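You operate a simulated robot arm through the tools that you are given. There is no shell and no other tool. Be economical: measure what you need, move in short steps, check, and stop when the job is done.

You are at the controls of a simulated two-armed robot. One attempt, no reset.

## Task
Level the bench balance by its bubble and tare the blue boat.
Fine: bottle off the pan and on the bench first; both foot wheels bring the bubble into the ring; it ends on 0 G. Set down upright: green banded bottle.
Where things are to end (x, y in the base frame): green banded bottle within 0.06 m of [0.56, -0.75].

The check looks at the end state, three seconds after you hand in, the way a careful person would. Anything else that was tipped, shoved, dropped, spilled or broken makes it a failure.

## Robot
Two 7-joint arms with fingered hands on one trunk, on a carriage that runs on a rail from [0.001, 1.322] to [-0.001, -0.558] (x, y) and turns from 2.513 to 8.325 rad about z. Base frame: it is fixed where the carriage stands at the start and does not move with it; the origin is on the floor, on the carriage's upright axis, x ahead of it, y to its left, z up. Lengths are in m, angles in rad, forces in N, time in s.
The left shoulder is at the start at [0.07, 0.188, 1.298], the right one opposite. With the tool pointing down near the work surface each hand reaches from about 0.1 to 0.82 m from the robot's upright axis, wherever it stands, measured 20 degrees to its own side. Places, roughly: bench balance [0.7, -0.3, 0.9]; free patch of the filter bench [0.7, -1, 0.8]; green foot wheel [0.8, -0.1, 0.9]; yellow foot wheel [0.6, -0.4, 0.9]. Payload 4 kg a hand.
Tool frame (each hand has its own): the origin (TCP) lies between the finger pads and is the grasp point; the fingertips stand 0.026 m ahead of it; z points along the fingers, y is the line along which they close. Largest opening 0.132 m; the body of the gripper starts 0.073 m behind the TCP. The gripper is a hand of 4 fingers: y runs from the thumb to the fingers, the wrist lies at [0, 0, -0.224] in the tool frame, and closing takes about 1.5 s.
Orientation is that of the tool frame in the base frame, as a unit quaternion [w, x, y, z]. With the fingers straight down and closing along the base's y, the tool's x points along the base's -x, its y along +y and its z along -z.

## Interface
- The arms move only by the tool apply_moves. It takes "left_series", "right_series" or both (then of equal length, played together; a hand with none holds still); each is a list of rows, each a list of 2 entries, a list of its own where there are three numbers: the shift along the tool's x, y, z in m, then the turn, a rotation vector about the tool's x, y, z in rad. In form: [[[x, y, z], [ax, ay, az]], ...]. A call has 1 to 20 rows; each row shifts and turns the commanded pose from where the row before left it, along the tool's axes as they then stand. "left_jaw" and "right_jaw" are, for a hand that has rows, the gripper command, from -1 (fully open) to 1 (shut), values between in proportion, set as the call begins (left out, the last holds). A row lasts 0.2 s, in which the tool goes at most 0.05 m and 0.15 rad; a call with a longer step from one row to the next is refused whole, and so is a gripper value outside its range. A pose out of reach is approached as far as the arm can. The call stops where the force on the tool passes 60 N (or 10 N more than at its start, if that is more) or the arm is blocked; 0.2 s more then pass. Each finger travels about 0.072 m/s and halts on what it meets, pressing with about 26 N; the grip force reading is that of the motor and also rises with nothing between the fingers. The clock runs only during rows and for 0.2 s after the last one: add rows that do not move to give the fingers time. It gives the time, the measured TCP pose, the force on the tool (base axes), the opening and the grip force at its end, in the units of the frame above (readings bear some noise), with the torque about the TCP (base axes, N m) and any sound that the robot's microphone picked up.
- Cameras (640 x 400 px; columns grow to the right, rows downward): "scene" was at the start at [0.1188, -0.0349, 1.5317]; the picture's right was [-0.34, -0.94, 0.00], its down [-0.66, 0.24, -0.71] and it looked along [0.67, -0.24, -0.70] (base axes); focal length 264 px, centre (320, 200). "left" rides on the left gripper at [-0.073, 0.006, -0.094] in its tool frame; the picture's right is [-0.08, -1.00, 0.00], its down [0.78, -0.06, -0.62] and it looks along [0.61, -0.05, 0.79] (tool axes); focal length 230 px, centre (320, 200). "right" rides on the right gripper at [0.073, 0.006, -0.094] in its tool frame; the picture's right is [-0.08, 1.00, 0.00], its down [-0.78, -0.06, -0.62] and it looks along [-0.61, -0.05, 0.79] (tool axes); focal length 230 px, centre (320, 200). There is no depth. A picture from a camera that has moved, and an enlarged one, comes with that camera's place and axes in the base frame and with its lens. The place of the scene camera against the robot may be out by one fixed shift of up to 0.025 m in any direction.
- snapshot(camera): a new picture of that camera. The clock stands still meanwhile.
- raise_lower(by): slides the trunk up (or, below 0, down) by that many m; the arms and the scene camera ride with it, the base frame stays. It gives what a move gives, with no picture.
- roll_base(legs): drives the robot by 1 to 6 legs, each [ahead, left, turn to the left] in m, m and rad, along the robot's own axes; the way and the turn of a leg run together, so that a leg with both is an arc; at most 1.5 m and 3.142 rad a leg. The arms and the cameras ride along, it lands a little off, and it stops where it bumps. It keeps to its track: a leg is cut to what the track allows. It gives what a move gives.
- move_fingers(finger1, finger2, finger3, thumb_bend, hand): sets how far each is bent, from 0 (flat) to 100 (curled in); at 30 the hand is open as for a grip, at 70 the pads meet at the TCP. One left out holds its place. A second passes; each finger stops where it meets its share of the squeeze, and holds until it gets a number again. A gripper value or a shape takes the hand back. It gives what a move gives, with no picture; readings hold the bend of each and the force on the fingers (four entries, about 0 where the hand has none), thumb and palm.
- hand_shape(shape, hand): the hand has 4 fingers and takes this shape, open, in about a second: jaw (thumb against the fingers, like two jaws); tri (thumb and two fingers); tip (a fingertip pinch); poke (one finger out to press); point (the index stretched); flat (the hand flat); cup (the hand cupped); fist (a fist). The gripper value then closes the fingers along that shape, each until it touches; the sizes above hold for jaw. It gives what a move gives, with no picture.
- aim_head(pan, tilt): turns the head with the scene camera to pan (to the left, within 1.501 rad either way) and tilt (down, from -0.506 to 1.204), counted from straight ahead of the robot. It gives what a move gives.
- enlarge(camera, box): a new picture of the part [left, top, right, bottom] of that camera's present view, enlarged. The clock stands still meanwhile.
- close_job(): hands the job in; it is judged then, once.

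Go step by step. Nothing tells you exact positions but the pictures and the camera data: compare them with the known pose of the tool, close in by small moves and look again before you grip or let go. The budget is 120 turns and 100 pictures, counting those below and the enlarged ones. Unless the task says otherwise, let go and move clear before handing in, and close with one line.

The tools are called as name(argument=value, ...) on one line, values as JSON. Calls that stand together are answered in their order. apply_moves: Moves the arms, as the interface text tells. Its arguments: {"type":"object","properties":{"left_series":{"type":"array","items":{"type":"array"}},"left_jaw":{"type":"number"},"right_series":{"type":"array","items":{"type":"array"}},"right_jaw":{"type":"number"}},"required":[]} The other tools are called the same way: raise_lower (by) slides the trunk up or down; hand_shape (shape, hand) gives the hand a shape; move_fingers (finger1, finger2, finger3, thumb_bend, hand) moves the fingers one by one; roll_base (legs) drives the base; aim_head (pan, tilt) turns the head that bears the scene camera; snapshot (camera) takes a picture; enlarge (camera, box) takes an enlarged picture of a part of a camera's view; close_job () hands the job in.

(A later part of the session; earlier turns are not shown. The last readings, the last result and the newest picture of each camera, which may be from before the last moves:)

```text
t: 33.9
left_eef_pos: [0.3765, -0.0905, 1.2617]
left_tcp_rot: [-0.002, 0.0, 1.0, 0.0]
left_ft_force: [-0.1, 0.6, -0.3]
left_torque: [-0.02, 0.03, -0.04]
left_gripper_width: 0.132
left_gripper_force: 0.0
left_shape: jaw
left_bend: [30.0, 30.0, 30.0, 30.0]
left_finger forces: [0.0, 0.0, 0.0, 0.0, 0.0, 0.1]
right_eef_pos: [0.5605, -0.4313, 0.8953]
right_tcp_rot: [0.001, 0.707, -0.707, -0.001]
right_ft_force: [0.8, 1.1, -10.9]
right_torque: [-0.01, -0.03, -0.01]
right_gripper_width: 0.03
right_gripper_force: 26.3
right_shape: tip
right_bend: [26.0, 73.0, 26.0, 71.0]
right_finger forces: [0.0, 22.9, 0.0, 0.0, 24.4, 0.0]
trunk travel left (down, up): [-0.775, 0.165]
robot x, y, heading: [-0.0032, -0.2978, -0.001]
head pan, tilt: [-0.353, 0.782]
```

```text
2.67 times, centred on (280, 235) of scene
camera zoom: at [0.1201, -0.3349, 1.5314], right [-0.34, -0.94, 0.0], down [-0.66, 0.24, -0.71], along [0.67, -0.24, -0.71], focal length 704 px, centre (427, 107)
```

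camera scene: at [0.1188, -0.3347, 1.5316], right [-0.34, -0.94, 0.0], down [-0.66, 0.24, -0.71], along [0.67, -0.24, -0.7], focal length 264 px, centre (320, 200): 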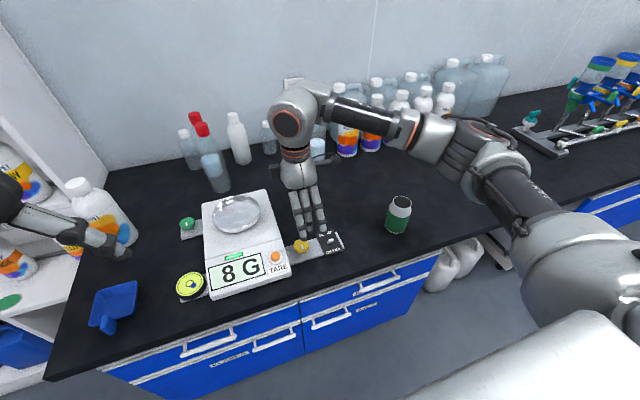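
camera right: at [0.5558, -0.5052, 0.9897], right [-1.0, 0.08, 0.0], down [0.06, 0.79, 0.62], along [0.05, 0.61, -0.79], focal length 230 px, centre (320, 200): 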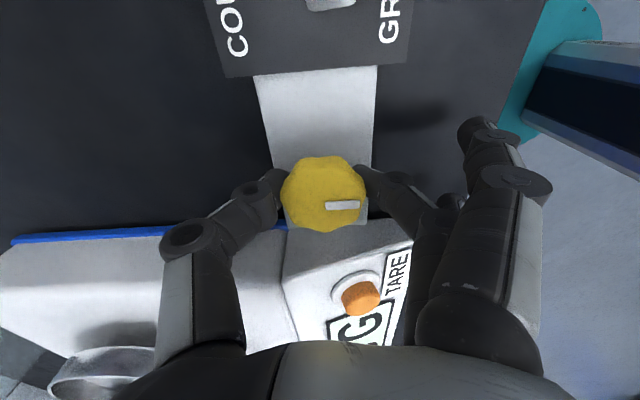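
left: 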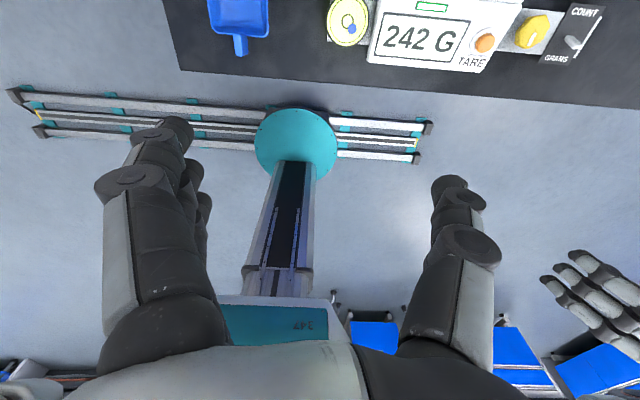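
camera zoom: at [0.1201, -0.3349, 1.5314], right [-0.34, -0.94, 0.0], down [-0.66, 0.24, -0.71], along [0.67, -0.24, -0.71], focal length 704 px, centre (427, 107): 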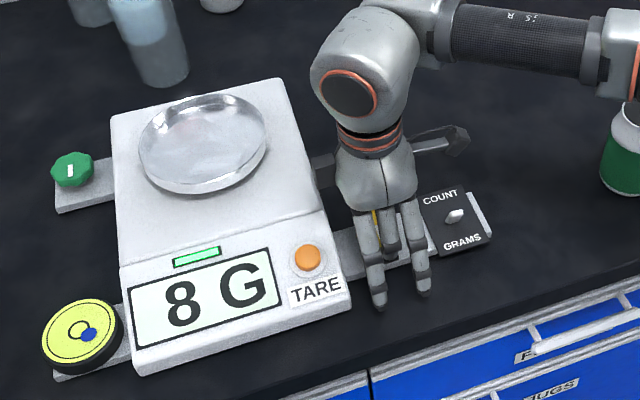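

The wheel is pinched (about 23 N each side). Test turn of 0.3 rad, then look at the bubble.

apply_moves(right_series=[[[0, 0, 0], [0, 0, 0.1]], [[0, 0, 0], [0, 0, 0.1]], [[0, 0, 0], [0, 0, 0.1]], [[0, 0, 0], [0, 0, 0]]])

enlarge(camera="scene", box=[160, 240, 256, 300])

snapshot(camera="right")

```text
t: 34.9
left_eef_pos: [0.3768, -0.0897, 1.2622]
left_tcp_rot: [-0.001, 0.0, 1.0, -0.001]
left_ft_force: [0.4, 0.0, 0.4]
left_torque: [0.03, -0.01, 0.0]
left_gripper_width: 0.1318
left_gripper_force: 0.0
left_shape: jaw
left_bend: [30.0, 30.0, 30.0, 30.0]
left_finger forces: [0.0, 0.0, 0.0, 0.0, 0.0, 0.1]
right_eef_pos: [0.5616, -0.4331, 0.8973]
right_tcp_rot: [-0.001, -0.594, 0.805, 0.0]
right_ft_force: [-3.6, -1.6, -12.3]
right_torque: [0.0, 0.12, 0.09]
right_gripper_width: 0.0294
right_gripper_force: 26.2
right_shape: tip
right_bend: [26.0, 73.0, 20.0, 71.0]
right_finger forces: [0.1, 24.7, 0.5, 0.0, 25.1, 0.0]
trunk travel left (down, up): [-0.775, 0.165]
robot x, y, heading: [-0.004, -0.3004, 0.004]
head pan, tilt: [-0.353, 0.782]
```

```text
6.67 times, centred on (208, 270) of scene
camera zoom: at [0.1197, -0.3353, 1.5315], right [-0.34, -0.94, 0.0], down [-0.66, 0.24, -0.71], along [0.67, -0.24, -0.71], focal length 1759 px, centre (1067, -267)
```

zoom: 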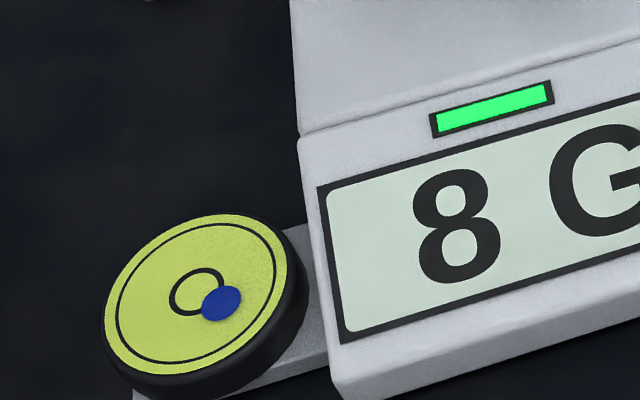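

```text
71 pictures are left
camera right: at [0.5344, -0.5007, 0.9899], right [-0.93, 0.37, 0.0], down [0.29, 0.73, 0.62], along [0.23, 0.57, -0.79], focal length 230 px, centre (320, 200)
```

right: 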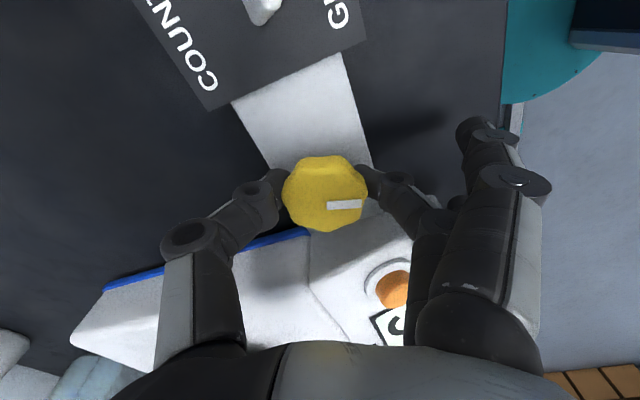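

The wheel follows the hand. The change is small, so I'll turn the other way by 0.9 (away from the balance housing) and compare.

apply_moves(right_series=[[[0, 0, 0], [0, 0, -0.1]], [[0, 0, 0], [0, 0, -0.1]], [[0, 0, 0], [0, 0, -0.1]], [[0, 0, 0], [0, 0, -0.1]], [[0, 0, 0], [0, 0, -0.1]], [[0, 0, 0], [0, 0, -0.1]], [[0, 0, 0], [0, 0, -0.1]], [[0, 0, 0], [0, 0, -0.1]], [[0, 0, 0], [0, 0, -0.1]], [[0, 0, 0], [0, 0, 0]]])

enlarge(camera="scene", box=[160, 240, 256, 300])

snapshot(camera="right")

```text
t: 37.1
left_eef_pos: [0.3769, -0.0894, 1.2622]
left_tcp_rot: [-0.001, 0.0, 1.0, 0.0]
left_ft_force: [-0.3, -0.2, -0.4]
left_torque: [0.03, 0.02, -0.01]
left_gripper_width: 0.1318
left_gripper_force: 0.2
left_shape: jaw
left_bend: [30.0, 30.0, 30.0, 30.0]
left_finger forces: [0.1, 0.1, 0.0, 0.0, 0.0, 0.1]
right_eef_pos: [0.5619, -0.4315, 0.8957]
right_tcp_rot: [0.001, 0.885, -0.465, 0.0]
right_ft_force: [5.2, 4.1, -13.3]
right_torque: [0.07, -0.01, -0.08]
right_gripper_width: 0.0289
right_gripper_force: 26.1
right_shape: tip
right_bend: [26.0, 73.0, 26.0, 71.0]
right_finger forces: [0.0, 22.2, 0.1, 0.0, 28.6, 0.0]
trunk travel left (down, up): [-0.775, 0.165]
robot x, y, heading: [-0.0022, -0.2985, 0.001]
head pan, tilt: [-0.353, 0.782]
```

```text
6.67 times, centred on (208, 270) of scene
camera zoom: at [0.121, -0.3342, 1.5314], right [-0.34, -0.94, 0.0], down [-0.66, 0.24, -0.71], along [0.67, -0.24, -0.71], focal length 1759 px, centre (1067, -267)
```

zoom: 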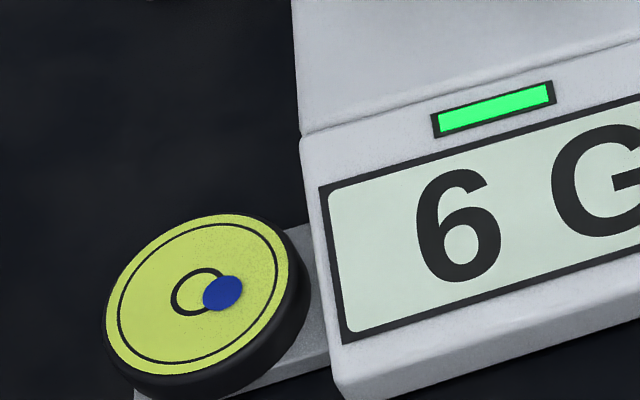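

```text
69 pictures are left
camera right: at [0.5991, -0.4946, 0.9898], right [-0.87, -0.5, 0.0], down [-0.39, 0.68, 0.62], along [-0.31, 0.53, -0.79], focal length 230 px, centre (320, 200)
```

right: 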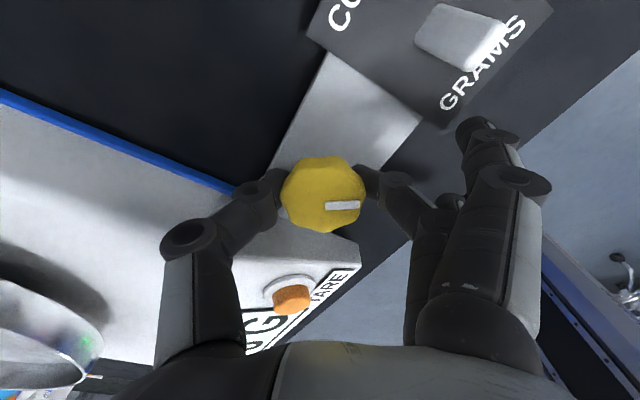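

Turning that way brought the reading from 8 to 6 G and the bubble moved toward +x; what remains is mostly sideways, which should be the green wheel. I'll release yellow, lift, and turn the right hand back.

apply_moves(right_series=[[[0, 0, 0], [0, 0, 0]], [[0, 0, 0], [0, 0, 0]], [[0, 0, 0], [0, 0, 0]], [[0, 0, 0], [0, 0, 0]], [[0, 0, 0], [0, 0, 0]], [[0, 0, -0.03], [0, 0, 0]], [[0, 0, -0.04], [0, 0, 0]], [[0, 0, -0.04], [0, 0, 0]], [[0, 0, 0], [0, 0, 0.15]], [[0, 0, 0], [0, 0, 0.15]], [[0, 0, 0], [0, 0, 0.15]], [[0, 0, 0], [0, 0, 0.15]], [[0, 0, 0], [0, 0, 0]]], right_jaw=0)

hand_shape(shape="tip", hand="left")

apply_moves(left_series=[[[-0.045, 0, 0], [0, 0, 0]], [[-0.045, 0, 0], [0, 0, 0]], [[-0.045, 0, 0], [0, 0, 0]], [[-0.045, 0, 0], [0, 0, 0]], [[-0.045, -0.01, 0], [0, 0, 0]], [[-0.045, -0.01, 0.02], [0, 0, 0]], [[-0.045, -0.01, 0.02], [0, 0, 0]], [[-0.045, -0.008, 0.02], [0, 0, 0]], [[-0.03, 0, 0.04], [0, 0, 0]], [[0, 0, 0.04], [0, 0, 0]], [[0, 0, 0], [0, 0, 0]]])

snapshot(camera="left")

snapshot(camera="scene")

```text
t: 39.9
left_eef_pos: [0.3743, -0.0894, 1.263]
left_tcp_rot: [0.001, -0.001, 1.0, 0.0]
left_ft_force: [0.5, 0.0, -0.2]
left_torque: [0.02, 0.02, -0.03]
left_gripper_width: 0.1322
left_gripper_force: 0.0
left_shape: jaw
left_bend: [30.0, 30.0, 30.0, 30.0]
left_finger forces: [0.1, 0.0, 0.0, 0.0, 0.0, 0.0]
right_eef_pos: [0.5597, -0.4319, 1.007]
right_tcp_rot: [0.0, -0.706, 0.708, 0.0]
right_ft_force: [0.0, 0.6, -0.3]
right_torque: [0.01, -0.03, 0.04]
right_gripper_width: 0.0651
right_gripper_force: 0.1
right_shape: tip
right_bend: [0.0, 73.0, 0.0, 70.0]
right_finger forces: [0.1, 0.1, 0.1, 0.0, 0.1, 0.0]
trunk travel left (down, up): [-0.775, 0.165]
robot x, y, heading: [0.0034, -0.3018, -0.0]
head pan, tilt: [-0.353, 0.782]
```

```text
t: 40.8
left_eef_pos: [0.3752, -0.0894, 1.2625]
left_tcp_rot: [0.001, 0.0, 1.0, 0.0]
left_ft_force: [0.7, 0.0, 0.2]
left_torque: [0.04, 0.0, 0.04]
left_gripper_width: 0.1318
left_gripper_force: 0.1
left_shape: tip
left_bend: [0.0, 30.0, 0.0, 30.0]
left_finger forces: [0.0, 0.0, 0.0, 0.1, 0.1, 0.1]
right_eef_pos: [0.5613, -0.4323, 1.0064]
right_tcp_rot: [0.0, 0.708, -0.707, 0.0]
right_ft_force: [-0.6, 0.9, -0.2]
right_torque: [-0.02, -0.04, 0.05]
right_gripper_width: 0.0652
right_gripper_force: 0.1
right_shape: tip
right_bend: [0.0, 73.0, 0.0, 70.0]
right_finger forces: [0.0, 0.0, 0.0, 0.1, 0.1, 0.0]
trunk travel left (down, up): [-0.775, 0.165]
robot x, y, heading: [-0.0006, -0.2988, 0.0]
head pan, tilt: [-0.353, 0.782]
```

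```text
refused: row 6 steps farther than a row can; nothing moved
```

```text
68 pictures are left
camera left: at [0.4484, -0.0846, 1.356], right [0.08, -1.0, 0.0], down [-0.78, -0.06, 0.62], along [-0.62, -0.05, -0.79], focal length 230 px, centre (320, 200)
```

left: 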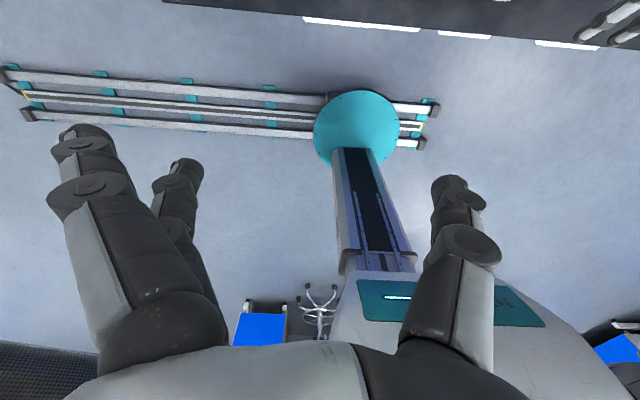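

```text
67 pictures are left
camera scene: at [0.1185, -0.3346, 1.5317], right [-0.34, -0.94, 0.0], down [-0.66, 0.24, -0.71], along [0.67, -0.24, -0.7], focal length 264 px, centre (320, 200)
```

scene: 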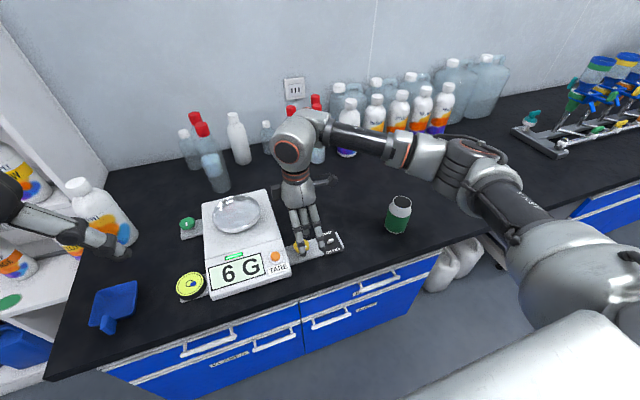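

Yellow released cleanly. Now the left hand goes over the green wheel with legal step sizes, then turns.

apply_moves(left_series=[[[-0.048, 0, 0], [0, 0, 0]], [[-0.048, 0, 0], [0, 0, 0]], [[-0.048, 0, 0], [0, 0, 0]], [[-0.048, 0, 0], [0, 0, 0]], [[-0.048, -0.01, 0], [0, 0, 0]], [[-0.048, -0.01, 0], [0, 0, 0]], [[-0.048, -0.01, 0], [0, 0, 0]], [[-0.048, -0.008, 0], [0, 0, 0]], [[0, 0, 0.04], [0, 0, 0]], [[0, 0, 0.04], [0, 0, 0]], [[0, 0, 0.04], [0, 0, 0]], [[0, 0, 0.03], [0, 0, 0]], [[0, 0, 0], [0, 0, 0]]])

apply_moves(left_series=[[[0, 0, 0], [0, 0, -0.1427]], [[0, 0, 0], [0, 0, -0.1427]], [[0, 0, 0], [0, 0, -0.1427]], [[0, 0, 0], [0, 0, -0.1427]], [[0, 0, 0], [0, 0, -0.1427]], [[0, 0, 0], [0, 0, -0.1427]], [[0, 0, 0], [0, 0, -0.1427]], [[0, 0, 0], [0, 0, -0.1427]], [[0, 0, 0], [0, 0, -0.1427]], [[0, 0, 0], [0, 0, -0.1427]], [[0, 0, 0], [0, 0, -0.1427]], [[0, 0, 0], [0, 0, 0]]])

snapshot(camera="left")

snapshot(camera="scene")

```text
t: 43.6
left_eef_pos: [0.7454, -0.1277, 1.1114]
left_tcp_rot: [0.0, 0.0, 1.0, 0.0]
left_ft_force: [-0.6, 0.5, -0.3]
left_torque: [-0.02, -0.01, 0.0]
left_gripper_width: 0.1317
left_gripper_force: 0.1
left_shape: tip
left_bend: [0.0, 30.0, 0.0, 30.0]
left_finger forces: [0.0, 0.0, 0.0, 0.0, 0.0, 0.1]
left hand out of reach, approached as far as the arm can: row 8
right_eef_pos: [0.5613, -0.4308, 1.0071]
right_tcp_rot: [0.0, -0.707, 0.707, -0.001]
right_ft_force: [0.1, 0.8, 0.1]
right_torque: [-0.03, 0.01, -0.01]
right_gripper_width: 0.0652
right_gripper_force: 0.1
right_shape: tip
right_bend: [0.0, 73.0, 0.0, 70.0]
right_finger forces: [0.0, 0.1, 0.1, 0.0, 0.1, 0.0]
trunk travel left (down, up): [-0.775, 0.165]
robot x, y, heading: [-0.0016, -0.2996, 0.003]
head pan, tilt: [-0.353, 0.782]
```

```text
t: 46.2
left_eef_pos: [0.745, -0.1248, 1.1131]
left_tcp_rot: [0.0, 0.709, -0.706, 0.001]
left_ft_force: [-1.4, -0.2, 0.0]
left_torque: [-0.01, 0.02, -0.02]
left_gripper_width: 0.1319
left_gripper_force: 0.1
left_shape: tip
left_bend: [0.0, 30.0, 0.0, 30.0]
left_finger forces: [0.0, 0.1, 0.0, 0.0, 0.0, 0.0]
right_eef_pos: [0.5603, -0.4308, 1.0064]
right_tcp_rot: [0.0, -0.707, 0.707, 0.0]
right_ft_force: [0.2, 0.1, -0.5]
right_torque: [0.0, 0.06, -0.01]
right_gripper_width: 0.0652
right_gripper_force: 0.0
right_shape: tip
right_bend: [0.0, 73.0, 0.0, 70.0]
right_finger forces: [0.0, 0.0, 0.0, 0.1, 0.0, 0.0]
trunk travel left (down, up): [-0.775, 0.165]
robot x, y, heading: [-0.0008, -0.2998, -0.002]
head pan, tilt: [-0.353, 0.782]
```

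```text
66 pictures are left
camera left: at [0.7403, -0.053, 1.2057], right [1.0, 0.08, 0.0], down [0.06, -0.78, 0.62], along [0.05, -0.61, -0.79], focal length 230 px, centre (320, 200)
```

left: 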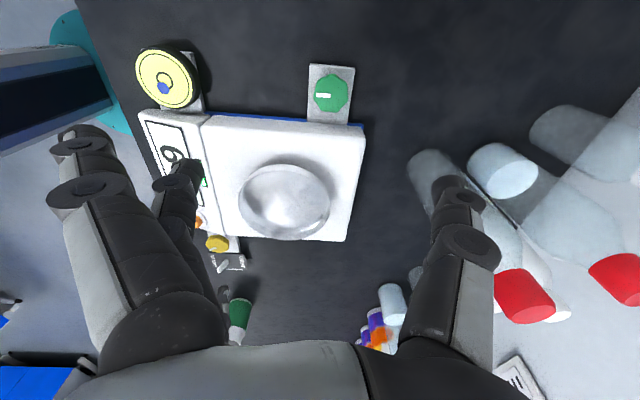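

```text
65 pictures are left
camera scene: at [0.1185, -0.3346, 1.5317], right [-0.34, -0.94, 0.0], down [-0.66, 0.24, -0.71], along [0.67, -0.24, -0.7], focal length 264 px, centre (320, 200)
```

scene: 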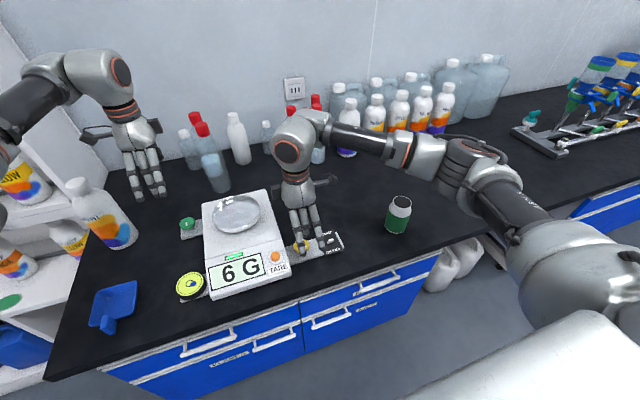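

Green wheel measured at (0.762, -0.124). I'll check the bubble closely from here and lower toward the wheel.

enlarge(camera="left", box=[128, 40, 208, 120])

apply_moves(left_series=[[[0, 0, 0.04], [0, 0, 0]], [[0, 0, 0.04], [0, 0, 0]], [[0, -0.008, 0.03], [0, 0, 0]], [[0, -0.009, 0.03], [0, 0, 0]], [[0, 0, 0.03], [0, 0, 0]], [[0, 0, 0.02], [0, 0, 0]], [[0, 0, 0], [0, 0, 0]]])

snapshot(camera="left")

```text
5.00 times, centred on (168, 80) of left
camera zoom: at [0.7403, -0.053, 1.2057], right [1.0, 0.08, 0.0], down [0.06, -0.78, 0.62], along [0.05, -0.61, -0.79], focal length 1150 px, centre (1080, 800)
```

zoom: 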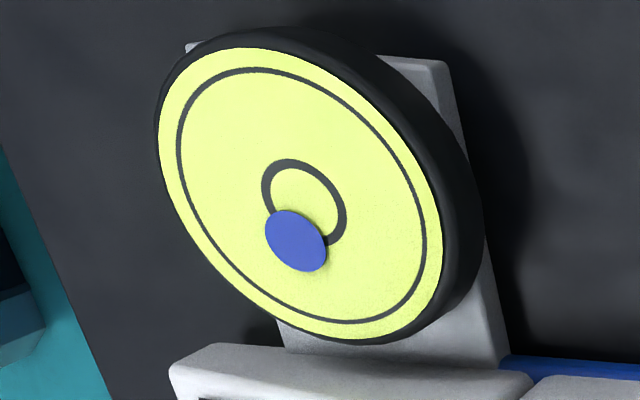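

```text
t: 47.8
left_eef_pos: [0.7564, -0.1244, 0.9321]
left_tcp_rot: [0.001, -0.707, 0.707, -0.001]
left_ft_force: [0.0, 0.3, 0.5]
left_torque: [0.02, 0.02, -0.04]
left_gripper_width: 0.1316
left_gripper_force: 0.0
left_shape: tip
left_bend: [0.0, 30.0, 0.0, 30.0]
left_finger forces: [0.1, 0.0, 0.0, 0.1, 0.1, 0.0]
left hand out of reach, approached as far as the arm can: row 5, 6
right_eef_pos: [0.5606, -0.4321, 1.0068]
right_tcp_rot: [0.0, -0.707, 0.707, 0.0]
right_ft_force: [0.3, 0.4, -1.0]
right_torque: [0.02, -0.01, -0.02]
right_gripper_width: 0.0653
right_gripper_force: 0.0
right_shape: tip
right_bend: [0.0, 73.0, 0.0, 70.0]
right_finger forces: [0.0, 0.0, 0.0, 0.0, 0.0, 0.0]
trunk travel left (down, up): [-0.775, 0.165]
robot x, y, heading: [-0.0011, -0.2975, 0.0]
head pan, tilt: [-0.353, 0.782]
```

```text
63 pictures are left
camera left: at [0.7505, -0.0529, 1.0259], right [1.0, 0.08, 0.0], down [0.06, -0.79, 0.62], along [0.05, -0.61, -0.79], focal length 230 px, centre (320, 200)
```

left: 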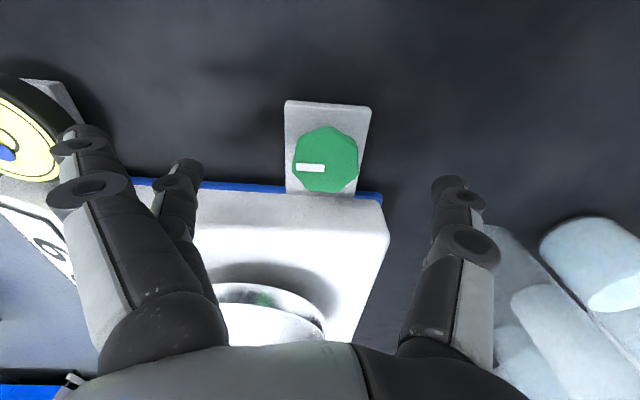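

The left arm is at its reach limit, 4 mm short. Lowering the trunk 35 mm both lowers the hand to the wheel and gains reach.

raise_lower(by=-0.025)

apply_moves(left_series=[[[0, -0.004, 0], [0, 0, 0]], [[0, 0, 0.005], [0, 0, 0]], [[0, 0, 0.004], [0, 0, 0]], [[0, 0, 0], [0, 0, 0]]])

snapshot(camera="left")

```text
t: 48.5
left_eef_pos: [0.7558, -0.1242, 0.9071]
left_tcp_rot: [0.001, -0.707, 0.707, 0.0]
left_ft_force: [-0.5, 0.1, -0.4]
left_torque: [-0.03, -0.04, -0.04]
left_gripper_width: 0.132
left_gripper_force: 0.0
left_shape: tip
left_bend: [0.0, 30.0, 0.0, 30.0]
left_finger forces: [0.0, 0.1, 0.1, 0.0, 0.0, 0.0]
right_eef_pos: [0.5604, -0.4307, 0.982]
right_tcp_rot: [0.0, -0.707, 0.707, 0.0]
right_ft_force: [-0.5, -0.9, -0.7]
right_torque: [-0.04, -0.04, 0.0]
right_gripper_width: 0.0654
right_gripper_force: 0.1
right_shape: tip
right_bend: [0.0, 73.0, 0.0, 70.0]
right_finger forces: [0.0, 0.1, 0.0, 0.0, 0.1, 0.0]
trunk travel left (down, up): [-0.75, 0.19]
robot x, y, heading: [-0.003, -0.3054, 0.001]
head pan, tilt: [-0.353, 0.782]
```

```text
t: 49.5
left_eef_pos: [0.7538, -0.1252, 0.8982]
left_tcp_rot: [0.0, -0.705, 0.709, 0.0]
left_ft_force: [-0.2, -0.1, -0.6]
left_torque: [-0.02, -0.03, 0.0]
left_gripper_width: 0.132
left_gripper_force: 0.1
left_shape: tip
left_bend: [0.0, 30.0, 0.0, 30.0]
left_finger forces: [0.0, 0.0, 0.1, 0.1, 0.0, 0.0]
left hand out of reach, approached as far as the arm can: row 1
right_eef_pos: [0.5597, -0.4326, 0.9811]
right_tcp_rot: [0.0, -0.707, 0.708, 0.0]
right_ft_force: [0.1, -0.9, 0.0]
right_torque: [0.03, 0.0, -0.04]
right_gripper_width: 0.0652
right_gripper_force: 0.1
right_shape: tip
right_bend: [0.0, 73.0, 0.0, 70.0]
right_finger forces: [0.0, 0.1, 0.0, 0.0, 0.1, 0.1]
trunk travel left (down, up): [-0.75, 0.19]
robot x, y, heading: [0.003, -0.3006, 0.002]
head pan, tilt: [-0.353, 0.782]
```

```text
62 pictures are left
camera left: at [0.7491, -0.0536, 0.9925], right [1.0, 0.07, 0.0], down [0.06, -0.79, 0.62], along [0.04, -0.61, -0.79], focal length 230 px, centre (320, 200)
```

left: 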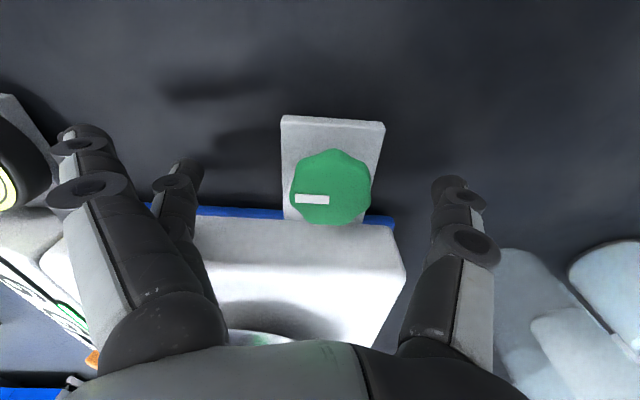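

Still 7 mm short, so I'll gain reach by turning the body: lift all by the trunk, pull the left hand back, and turn right 0.25 rad to bring the left shoulder forward.

raise_lower(by=0.12)

apply_moves(left_series=[[[0, 0.04, 0], [0, 0, 0]], [[0, 0.04, 0], [0, 0, 0]], [[0, 0, 0], [0, 0, 0]]])

roll_base(legs=[[0, 0, -0.25]])

snapshot(camera="scene")

```text
t: 51.0
left_eef_pos: [0.7545, -0.126, 1.0198]
left_tcp_rot: [0.0, -0.705, 0.709, 0.001]
left_ft_force: [-0.2, 0.2, 0.0]
left_torque: [-0.04, -0.01, 0.02]
left_gripper_width: 0.1321
left_gripper_force: 0.1
left_shape: tip
left_bend: [0.0, 30.0, 0.0, 30.0]
left_finger forces: [0.0, 0.0, 0.0, 0.0, 0.0, 0.0]
right_eef_pos: [0.5619, -0.4321, 1.1025]
right_tcp_rot: [0.0, -0.707, 0.707, 0.0]
right_ft_force: [-0.1, 0.9, -0.1]
right_torque: [-0.02, 0.01, 0.01]
right_gripper_width: 0.0653
right_gripper_force: 0.1
right_shape: tip
right_bend: [0.0, 73.0, 0.0, 70.0]
right_finger forces: [0.1, 0.0, 0.0, 0.0, 0.1, 0.0]
trunk travel left (down, up): [-0.87, 0.07]
robot x, y, heading: [-0.0, -0.299, -0.001]
head pan, tilt: [-0.353, 0.782]
```

```text
t: 51.8
left_eef_pos: [0.6749, -0.1271, 1.0187]
left_tcp_rot: [-0.001, -0.706, 0.709, 0.002]
left_ft_force: [-0.2, 0.7, -1.0]
left_torque: [0.0, 0.01, -0.01]
left_gripper_width: 0.1318
left_gripper_force: 0.1
left_shape: tip
left_bend: [0.0, 30.0, 0.0, 30.0]
left_finger forces: [0.0, 0.0, 0.0, 0.0, 0.0, 0.0]
right_eef_pos: [0.5611, -0.4339, 1.1005]
right_tcp_rot: [0.001, 0.707, -0.707, -0.001]
right_ft_force: [0.0, -0.6, 0.5]
right_torque: [0.04, 0.02, -0.01]
right_gripper_width: 0.0654
right_gripper_force: 0.1
right_shape: tip
right_bend: [0.0, 73.0, 0.0, 70.0]
right_finger forces: [0.0, 0.1, 0.1, 0.0, 0.1, 0.1]
trunk travel left (down, up): [-0.87, 0.07]
robot x, y, heading: [-0.0032, -0.2965, -0.001]
head pan, tilt: [-0.353, 0.782]
```

```text
t: 53.1
left_eef_pos: [0.6974, -0.2948, 1.0182]
left_tcp_rot: [-0.001, -0.612, 0.791, 0.001]
left_ft_force: [0.3, -0.9, -0.3]
left_torque: [0.02, 0.01, -0.01]
left_gripper_width: 0.1319
left_gripper_force: 0.1
left_shape: tip
left_bend: [0.0, 30.0, 0.0, 30.0]
left_finger forces: [0.1, 0.0, 0.0, 0.0, 0.0, 0.0]
right_eef_pos: [0.5114, -0.565, 1.1023]
right_tcp_rot: [0.001, -0.615, 0.788, 0.0]
right_ft_force: [0.3, -0.3, 0.1]
right_torque: [-0.04, -0.02, 0.03]
right_gripper_width: 0.0654
right_gripper_force: 0.1
right_shape: tip
right_bend: [0.0, 73.0, 0.0, 70.0]
right_finger forces: [0.0, 0.0, 0.0, 0.0, 0.0, 0.0]
trunk travel left (down, up): [-0.87, 0.07]
robot x, y, heading: [-0.0035, -0.301, -0.246]
head pan, tilt: [-0.353, 0.782]
```

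```text
61 pictures are left
camera scene: at [0.1084, -0.3641, 1.6266], right [-0.56, -0.83, 0.0], down [-0.58, 0.4, -0.71], along [0.59, -0.4, -0.7], focal length 264 px, centre (320, 200)
```

scene: 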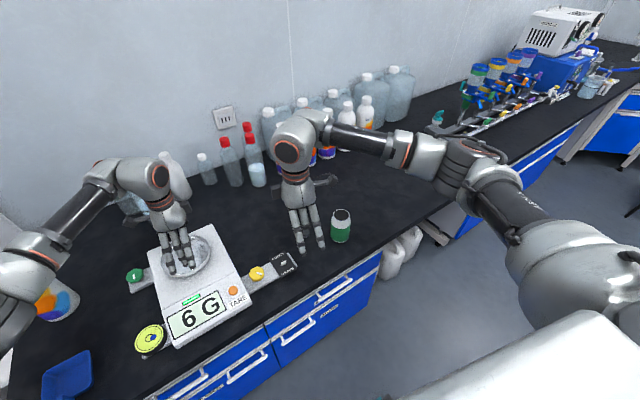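

Turned. I'll bring the left hand back over the green wheel in its earlier orientation, then lower the trunk.

apply_moves(left_series=[[[0, 0, 0], [0, 0, -0.125]], [[0, 0, 0], [0, 0, -0.122]], [[-0.045, 0, 0], [0, 0, 0]], [[-0.045, 0, 0], [0, 0, 0]], [[-0.04, -0.02, 0], [0, 0, 0]], [[-0.04, -0.025, 0], [0, 0, 0]], [[0, -0.018, 0], [0, 0, 0]], [[0, 0, 0], [0, 0, 0]]])

raise_lower(by=-0.1)

snapshot(camera="left")

```text
t: 54.9
left_eef_pos: [0.7604, -0.1271, 1.0191]
left_tcp_rot: [-0.001, -0.705, 0.709, 0.001]
left_ft_force: [-0.3, 0.1, 0.4]
left_torque: [0.01, 0.01, -0.01]
left_gripper_width: 0.1321
left_gripper_force: 0.0
left_shape: tip
left_bend: [0.0, 30.0, 0.0, 30.0]
left_finger forces: [0.0, 0.0, 0.0, 0.0, 0.1, 0.0]
right_eef_pos: [0.5114, -0.5649, 1.1021]
right_tcp_rot: [0.0, -0.615, 0.789, -0.001]
right_ft_force: [-0.1, 0.2, 0.6]
right_torque: [0.0, 0.0, -0.02]
right_gripper_width: 0.0655
right_gripper_force: 0.1
right_shape: tip
right_bend: [0.0, 73.0, 0.0, 70.0]
right_finger forces: [0.0, 0.1, 0.1, 0.1, 0.0, 0.0]
trunk travel left (down, up): [-0.87, 0.07]
robot x, y, heading: [-0.0013, -0.3017, -0.248]
head pan, tilt: [-0.353, 0.782]
```

```text
t: 56.2
left_eef_pos: [0.7585, -0.125, 0.9193]
left_tcp_rot: [0.0, -0.705, 0.709, 0.0]
left_ft_force: [-0.4, 0.0, 0.0]
left_torque: [0.0, 0.0, 0.01]
left_gripper_width: 0.1321
left_gripper_force: 0.1
left_shape: tip
left_bend: [0.0, 30.0, 0.0, 30.0]
left_finger forces: [0.0, 0.0, 0.0, 0.0, 0.0, 0.0]
right_eef_pos: [0.5109, -0.5652, 1.0031]
right_tcp_rot: [-0.001, -0.615, 0.789, 0.0]
right_ft_force: [0.0, 0.0, -0.7]
right_torque: [-0.01, 0.01, 0.02]
right_gripper_width: 0.0655
right_gripper_force: 0.0
right_shape: tip
right_bend: [0.0, 73.0, 0.0, 70.0]
right_finger forces: [0.0, 0.1, 0.0, 0.1, 0.0, 0.1]
trunk travel left (down, up): [-0.77, 0.17]
robot x, y, heading: [-0.0034, -0.3014, -0.25]
head pan, tilt: [-0.353, 0.782]
```

```text
60 pictures are left
camera left: at [0.7543, -0.0539, 1.0125], right [1.0, 0.07, 0.0], down [0.06, -0.79, 0.62], along [0.04, -0.62, -0.79], focal length 230 px, centre (320, 200)
```

left: 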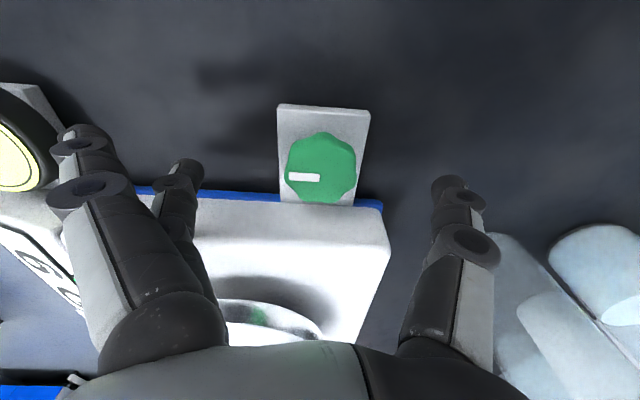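

Now aligned within 2 mm. Lower 22 mm and pinch the green wheel.

apply_moves(left_series=[[[0.001, 0, 0.01], [0, 0, 0]], [[0, 0, 0.006], [0, 0, 0]], [[0, 0, 0.006], [0, 0, 0]], [[0, 0, 0], [0, 0, 0]]])

apply_moves(left_series=[[[0, 0, 0], [0, 0, 0]], [[0, 0, 0], [0, 0, 0]], [[0, 0, 0], [0, 0, 0]], [[0, 0, 0], [0, 0, 0]], [[0, 0, 0], [0, 0, 0]], [[0, 0, 0], [0, 0, 0]], [[0, 0, 0], [0, 0, 0]]], left_jaw=0.8)

snapshot(camera="left")

snapshot(camera="scene")

```text
t: 57.2
left_eef_pos: [0.7591, -0.1282, 0.8965]
left_tcp_rot: [-0.001, -0.705, 0.709, 0.0]
left_ft_force: [0.3, 0.2, 0.6]
left_torque: [0.0, 0.02, 0.03]
left_gripper_width: 0.1319
left_gripper_force: 0.1
left_shape: tip
left_bend: [0.0, 30.0, 0.0, 30.0]
left_finger forces: [0.0, 0.1, 0.0, 0.0, 0.0, 0.0]
right_eef_pos: [0.5103, -0.5661, 1.0019]
right_tcp_rot: [0.0, -0.615, 0.789, 0.0]
right_ft_force: [0.8, 0.2, 0.2]
right_torque: [-0.01, -0.02, 0.0]
right_gripper_width: 0.0656
right_gripper_force: 0.0
right_shape: tip
right_bend: [0.0, 73.0, 0.0, 70.0]
right_finger forces: [0.0, 0.0, 0.1, 0.0, 0.1, 0.1]
trunk travel left (down, up): [-0.77, 0.17]
robot x, y, heading: [-0.0024, -0.2991, -0.248]
head pan, tilt: [-0.353, 0.782]
```

```text
t: 58.8
left_eef_pos: [0.7607, -0.1266, 0.8956]
left_tcp_rot: [-0.001, -0.705, 0.709, 0.001]
left_ft_force: [2.9, -2.9, -9.0]
left_torque: [-0.01, 0.08, 0.0]
left_gripper_width: 0.0296
left_gripper_force: 25.4
left_shape: tip
left_bend: [26.0, 73.0, 26.0, 72.0]
left_finger forces: [0.0, 21.5, 0.0, 0.0, 24.5, 0.0]
right_eef_pos: [0.5121, -0.5649, 1.0021]
right_tcp_rot: [0.0, -0.615, 0.788, 0.001]
right_ft_force: [0.7, -0.1, -0.3]
right_torque: [0.01, 0.01, -0.01]
right_gripper_width: 0.0654
right_gripper_force: 0.1
right_shape: tip
right_bend: [0.0, 73.0, 0.0, 70.0]
right_finger forces: [0.0, 0.1, 0.0, 0.0, 0.0, 0.0]
trunk travel left (down, up): [-0.77, 0.17]
robot x, y, heading: [-0.0025, -0.2992, -0.243]
head pan, tilt: [-0.353, 0.782]
```

```text
59 pictures are left
camera left: at [0.7556, -0.0555, 0.9887], right [1.0, 0.07, 0.0], down [0.06, -0.79, 0.62], along [0.04, -0.61, -0.79], focal length 230 px, centre (320, 200)
```

left: 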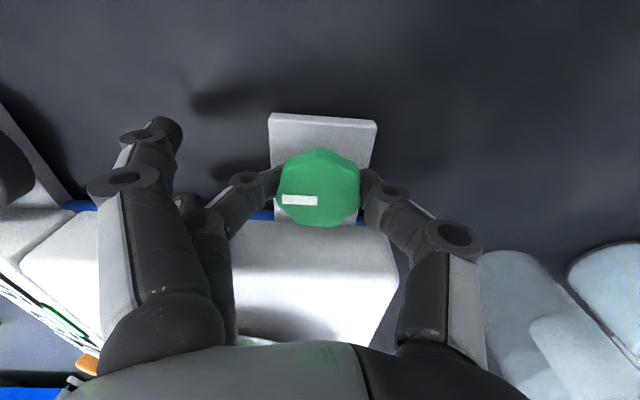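

```text
58 pictures are left
camera scene: at [0.1097, -0.3648, 1.5264], right [-0.56, -0.83, 0.0], down [-0.58, 0.4, -0.71], along [0.59, -0.4, -0.71], focal length 264 px, centre (320, 200)
```

scene: 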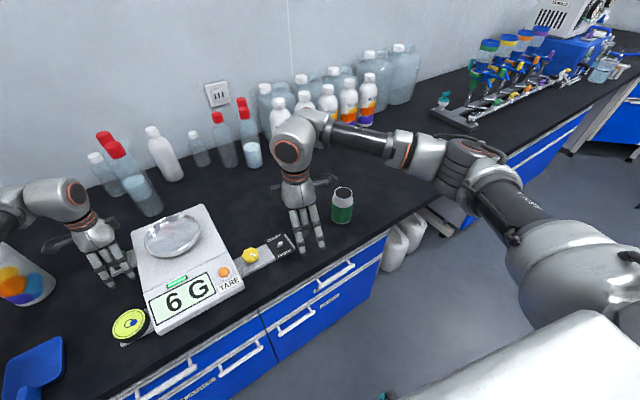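

Green is pinched. I'll turn it 0.5 rad in the free direction (fingers away from the housing) and read the bubble.

enlarge(camera="scene", box=[100, 290, 180, 350])

apply_moves(left_series=[[[0, 0, 0], [0, 0, 0.1]], [[0, 0, 0], [0, 0, 0.1]], [[0, 0, 0], [0, 0, 0.1]], [[0, 0, 0], [0, 0, 0.1]], [[0, 0, 0], [0, 0, 0.1]], [[0, 0, 0], [0, 0, 0]]])

enlarge(camera="scene", box=[100, 290, 180, 350])

snapshot(camera="scene")

```text
6.67 times, centred on (140, 320) of scene
camera zoom: at [0.1097, -0.3648, 1.5264], right [-0.56, -0.83, 0.0], down [-0.58, 0.4, -0.71], along [0.59, -0.4, -0.71], focal length 1759 px, centre (1520, -600)
```

zoom: 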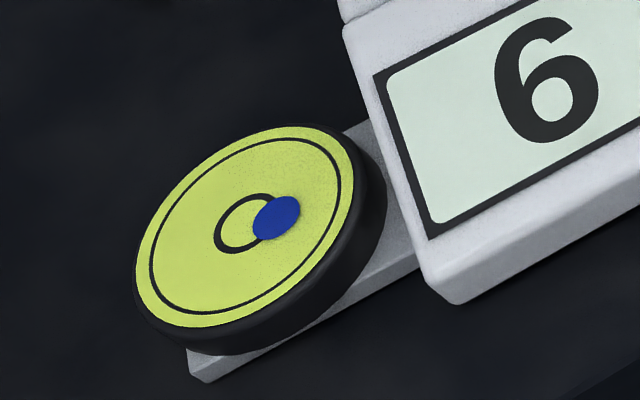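

```text
t: 60.2
left_eef_pos: [0.7602, -0.1284, 0.8957]
left_tcp_rot: [-0.001, -0.506, 0.862, 0.002]
left_ft_force: [-5.0, -5.0, -15.2]
left_torque: [-0.03, 0.1, 0.0]
left_gripper_width: 0.0293
left_gripper_force: 25.8
left_shape: tip
left_bend: [26.0, 73.0, 26.0, 72.0]
left_finger forces: [0.0, 24.6, 0.1, 0.0, 24.5, 0.0]
right_eef_pos: [0.5125, -0.5651, 1.0013]
right_tcp_rot: [0.0, -0.615, 0.788, 0.001]
right_ft_force: [0.0, -0.4, 0.1]
right_torque: [0.02, -0.02, 0.01]
right_gripper_width: 0.0651
right_gripper_force: 0.1
right_shape: tip
right_bend: [0.0, 73.0, 0.0, 70.0]
right_finger forces: [0.0, 0.0, 0.0, 0.0, 0.0, 0.1]
trunk travel left (down, up): [-0.77, 0.17]
robot x, y, heading: [0.0008, -0.2982, -0.249]
head pan, tilt: [-0.353, 0.782]
```

```text
6.67 times, centred on (140, 320) of scene
camera zoom: at [0.1096, -0.3651, 1.5264], right [-0.56, -0.83, 0.0], down [-0.58, 0.4, -0.71], along [0.59, -0.4, -0.71], focal length 1759 px, centre (1520, -600)
```

zoom: 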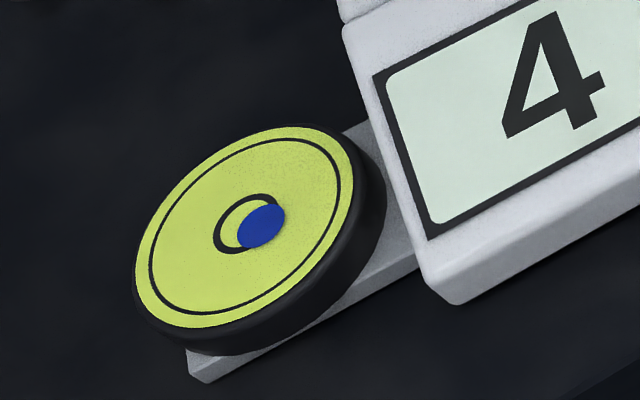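

```text
55 pictures are left
camera scene: at [0.1096, -0.3651, 1.5264], right [-0.56, -0.83, 0.0], down [-0.58, 0.4, -0.71], along [0.59, -0.4, -0.71], focal length 264 px, centre (320, 200)
```

scene: 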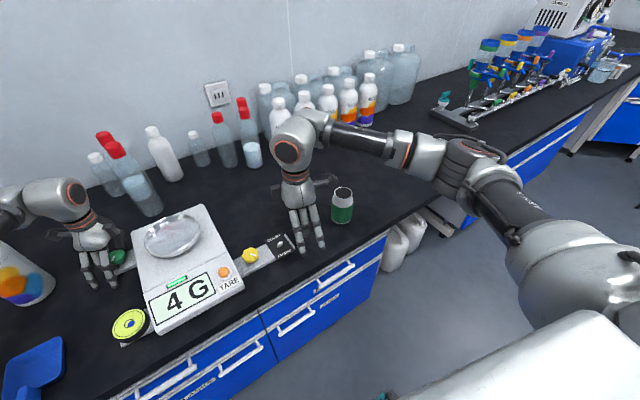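

Right direction: reading 6→4 G and the bubble moved toward the ring. Another 0.4 rad on green.

apply_moves(left_series=[[[0, 0, 0], [0, 0, 0.1]], [[0, 0, 0], [0, 0, 0.1]], [[0, 0, 0], [0, 0, 0.1]], [[0, 0, 0], [0, 0, 0.1]], [[0, 0, 0], [0, 0, 0]]])

enlarge(camera="scene", box=[100, 290, 180, 350])

```text
t: 61.4
left_eef_pos: [0.7587, -0.1278, 0.8963]
left_tcp_rot: [-0.001, -0.326, 0.946, 0.0]
left_ft_force: [-10.3, -6.4, -16.8]
left_torque: [-0.01, 0.16, 0.07]
left_gripper_width: 0.029
left_gripper_force: 26.2
left_shape: tip
left_bend: [26.0, 73.0, 26.0, 72.0]
left_finger forces: [0.0, 25.7, 0.0, 0.0, 25.3, 0.0]
right_eef_pos: [0.5117, -0.5653, 1.0012]
right_tcp_rot: [0.0, -0.615, 0.789, 0.001]
right_ft_force: [-0.8, -0.7, -0.9]
right_torque: [0.01, 0.0, -0.02]
right_gripper_width: 0.0654
right_gripper_force: 0.0
right_shape: tip
right_bend: [0.0, 73.0, 0.0, 70.0]
right_finger forces: [0.0, 0.1, 0.1, 0.0, 0.0, 0.0]
trunk travel left (down, up): [-0.77, 0.17]
robot x, y, heading: [-0.0024, -0.2995, -0.252]
head pan, tilt: [-0.353, 0.782]
```

```text
6.67 times, centred on (140, 320) of scene
camera zoom: at [0.109, -0.3651, 1.5265], right [-0.56, -0.83, 0.0], down [-0.58, 0.4, -0.71], along [0.59, -0.4, -0.7], focal length 1759 px, centre (1520, -600)
```

zoom: 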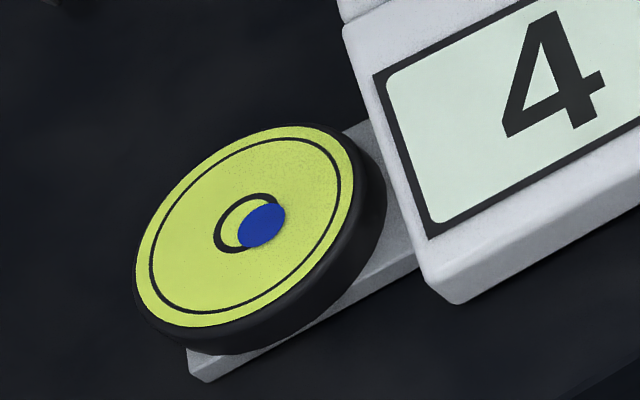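

The bubble did not move this time; I'll check whether the wheel slipped in the fingers.

snapshot(camera="left")

```text
53 pictures are left
camera left: at [0.8143, -0.0789, 0.9889], right [0.68, -0.74, 0.0], down [-0.58, -0.53, 0.62], along [-0.46, -0.42, -0.79], focal length 230 px, centre (320, 200)
```

left: 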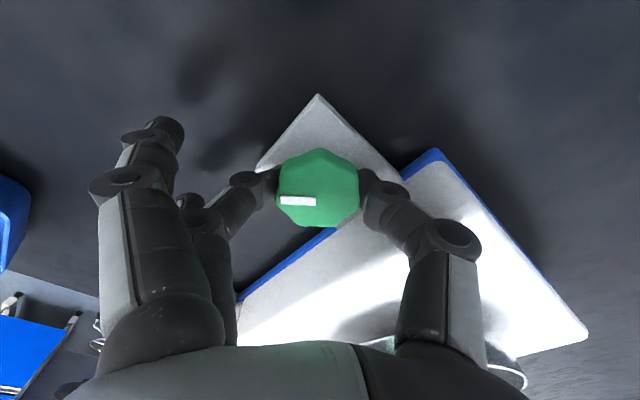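

The wheel did turn with the hand, so the bubble seems to move in clicks (about 2 G each); green needs one more click, and yellow one more. To turn further I'll open slightly, lift, swing back and regrip.

apply_moves(left_series=[[[0, 0, 0], [0, 0, 0]], [[0, 0, 0], [0, 0, 0]], [[0, 0, 0], [0, 0, 0]], [[0, 0, 0], [0, 0, 0]], [[0, 0, -0.02], [0, 0, 0]], [[0, 0, -0.03], [0, 0, 0]], [[0, 0, 0], [0, 0, -0.15]], [[0, 0, 0], [0, 0, -0.15]], [[0, 0, 0], [0, 0, -0.15]], [[0, 0, 0], [0, 0, -0.15]], [[0, 0, 0], [0, 0, -0.15]], [[0, 0, 0], [0, 0, -0.15]], [[0, 0, 0], [0, 0, 0]]], left_jaw=0.4)

enlarge(camera="scene", box=[60, 210, 260, 350])

snapshot(camera="left")

```text
t: 64.2
left_eef_pos: [0.7592, -0.1288, 0.9471]
left_tcp_rot: [-0.001, -0.705, 0.709, 0.001]
left_ft_force: [0.4, -0.6, -0.3]
left_torque: [-0.01, 0.03, 0.01]
left_gripper_width: 0.0401
left_gripper_force: 0.1
left_shape: tip
left_bend: [0.0, 73.0, 0.0, 70.0]
left_finger forces: [0.0, 0.0, 0.1, 0.1, 0.1, 0.0]
right_eef_pos: [0.5116, -0.5643, 1.002]
right_tcp_rot: [0.0, -0.616, 0.788, 0.0]
right_ft_force: [-0.7, -0.7, 0.5]
right_torque: [-0.02, -0.02, 0.0]
right_gripper_width: 0.0652
right_gripper_force: 0.1
right_shape: tip
right_bend: [0.0, 73.0, 0.0, 70.0]
right_finger forces: [0.0, 0.0, 0.0, 0.0, 0.1, 0.0]
trunk travel left (down, up): [-0.77, 0.17]
robot x, y, heading: [0.0022, -0.2997, -0.245]
head pan, tilt: [-0.353, 0.782]
```

```text
2.86 times, centred on (160, 280) of scene
camera zoom: at [0.1078, -0.3646, 1.5267], right [-0.56, -0.83, 0.0], down [-0.58, 0.4, -0.71], along [0.59, -0.4, -0.7], focal length 754 px, centre (777, -29)
```

zoom: 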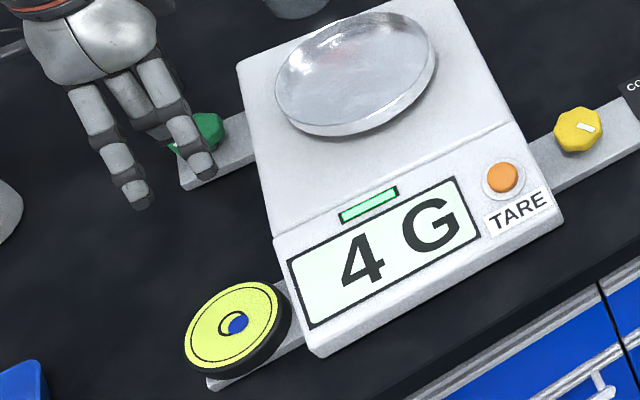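

```text
51 pictures are left
camera left: at [0.7542, -0.0552, 1.0402], right [1.0, 0.07, 0.0], down [0.06, -0.79, 0.62], along [0.04, -0.62, -0.79], focal length 230 px, centre (320, 200)
```

left: 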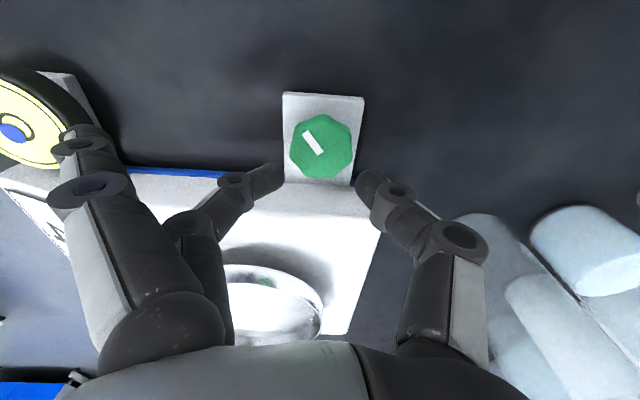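

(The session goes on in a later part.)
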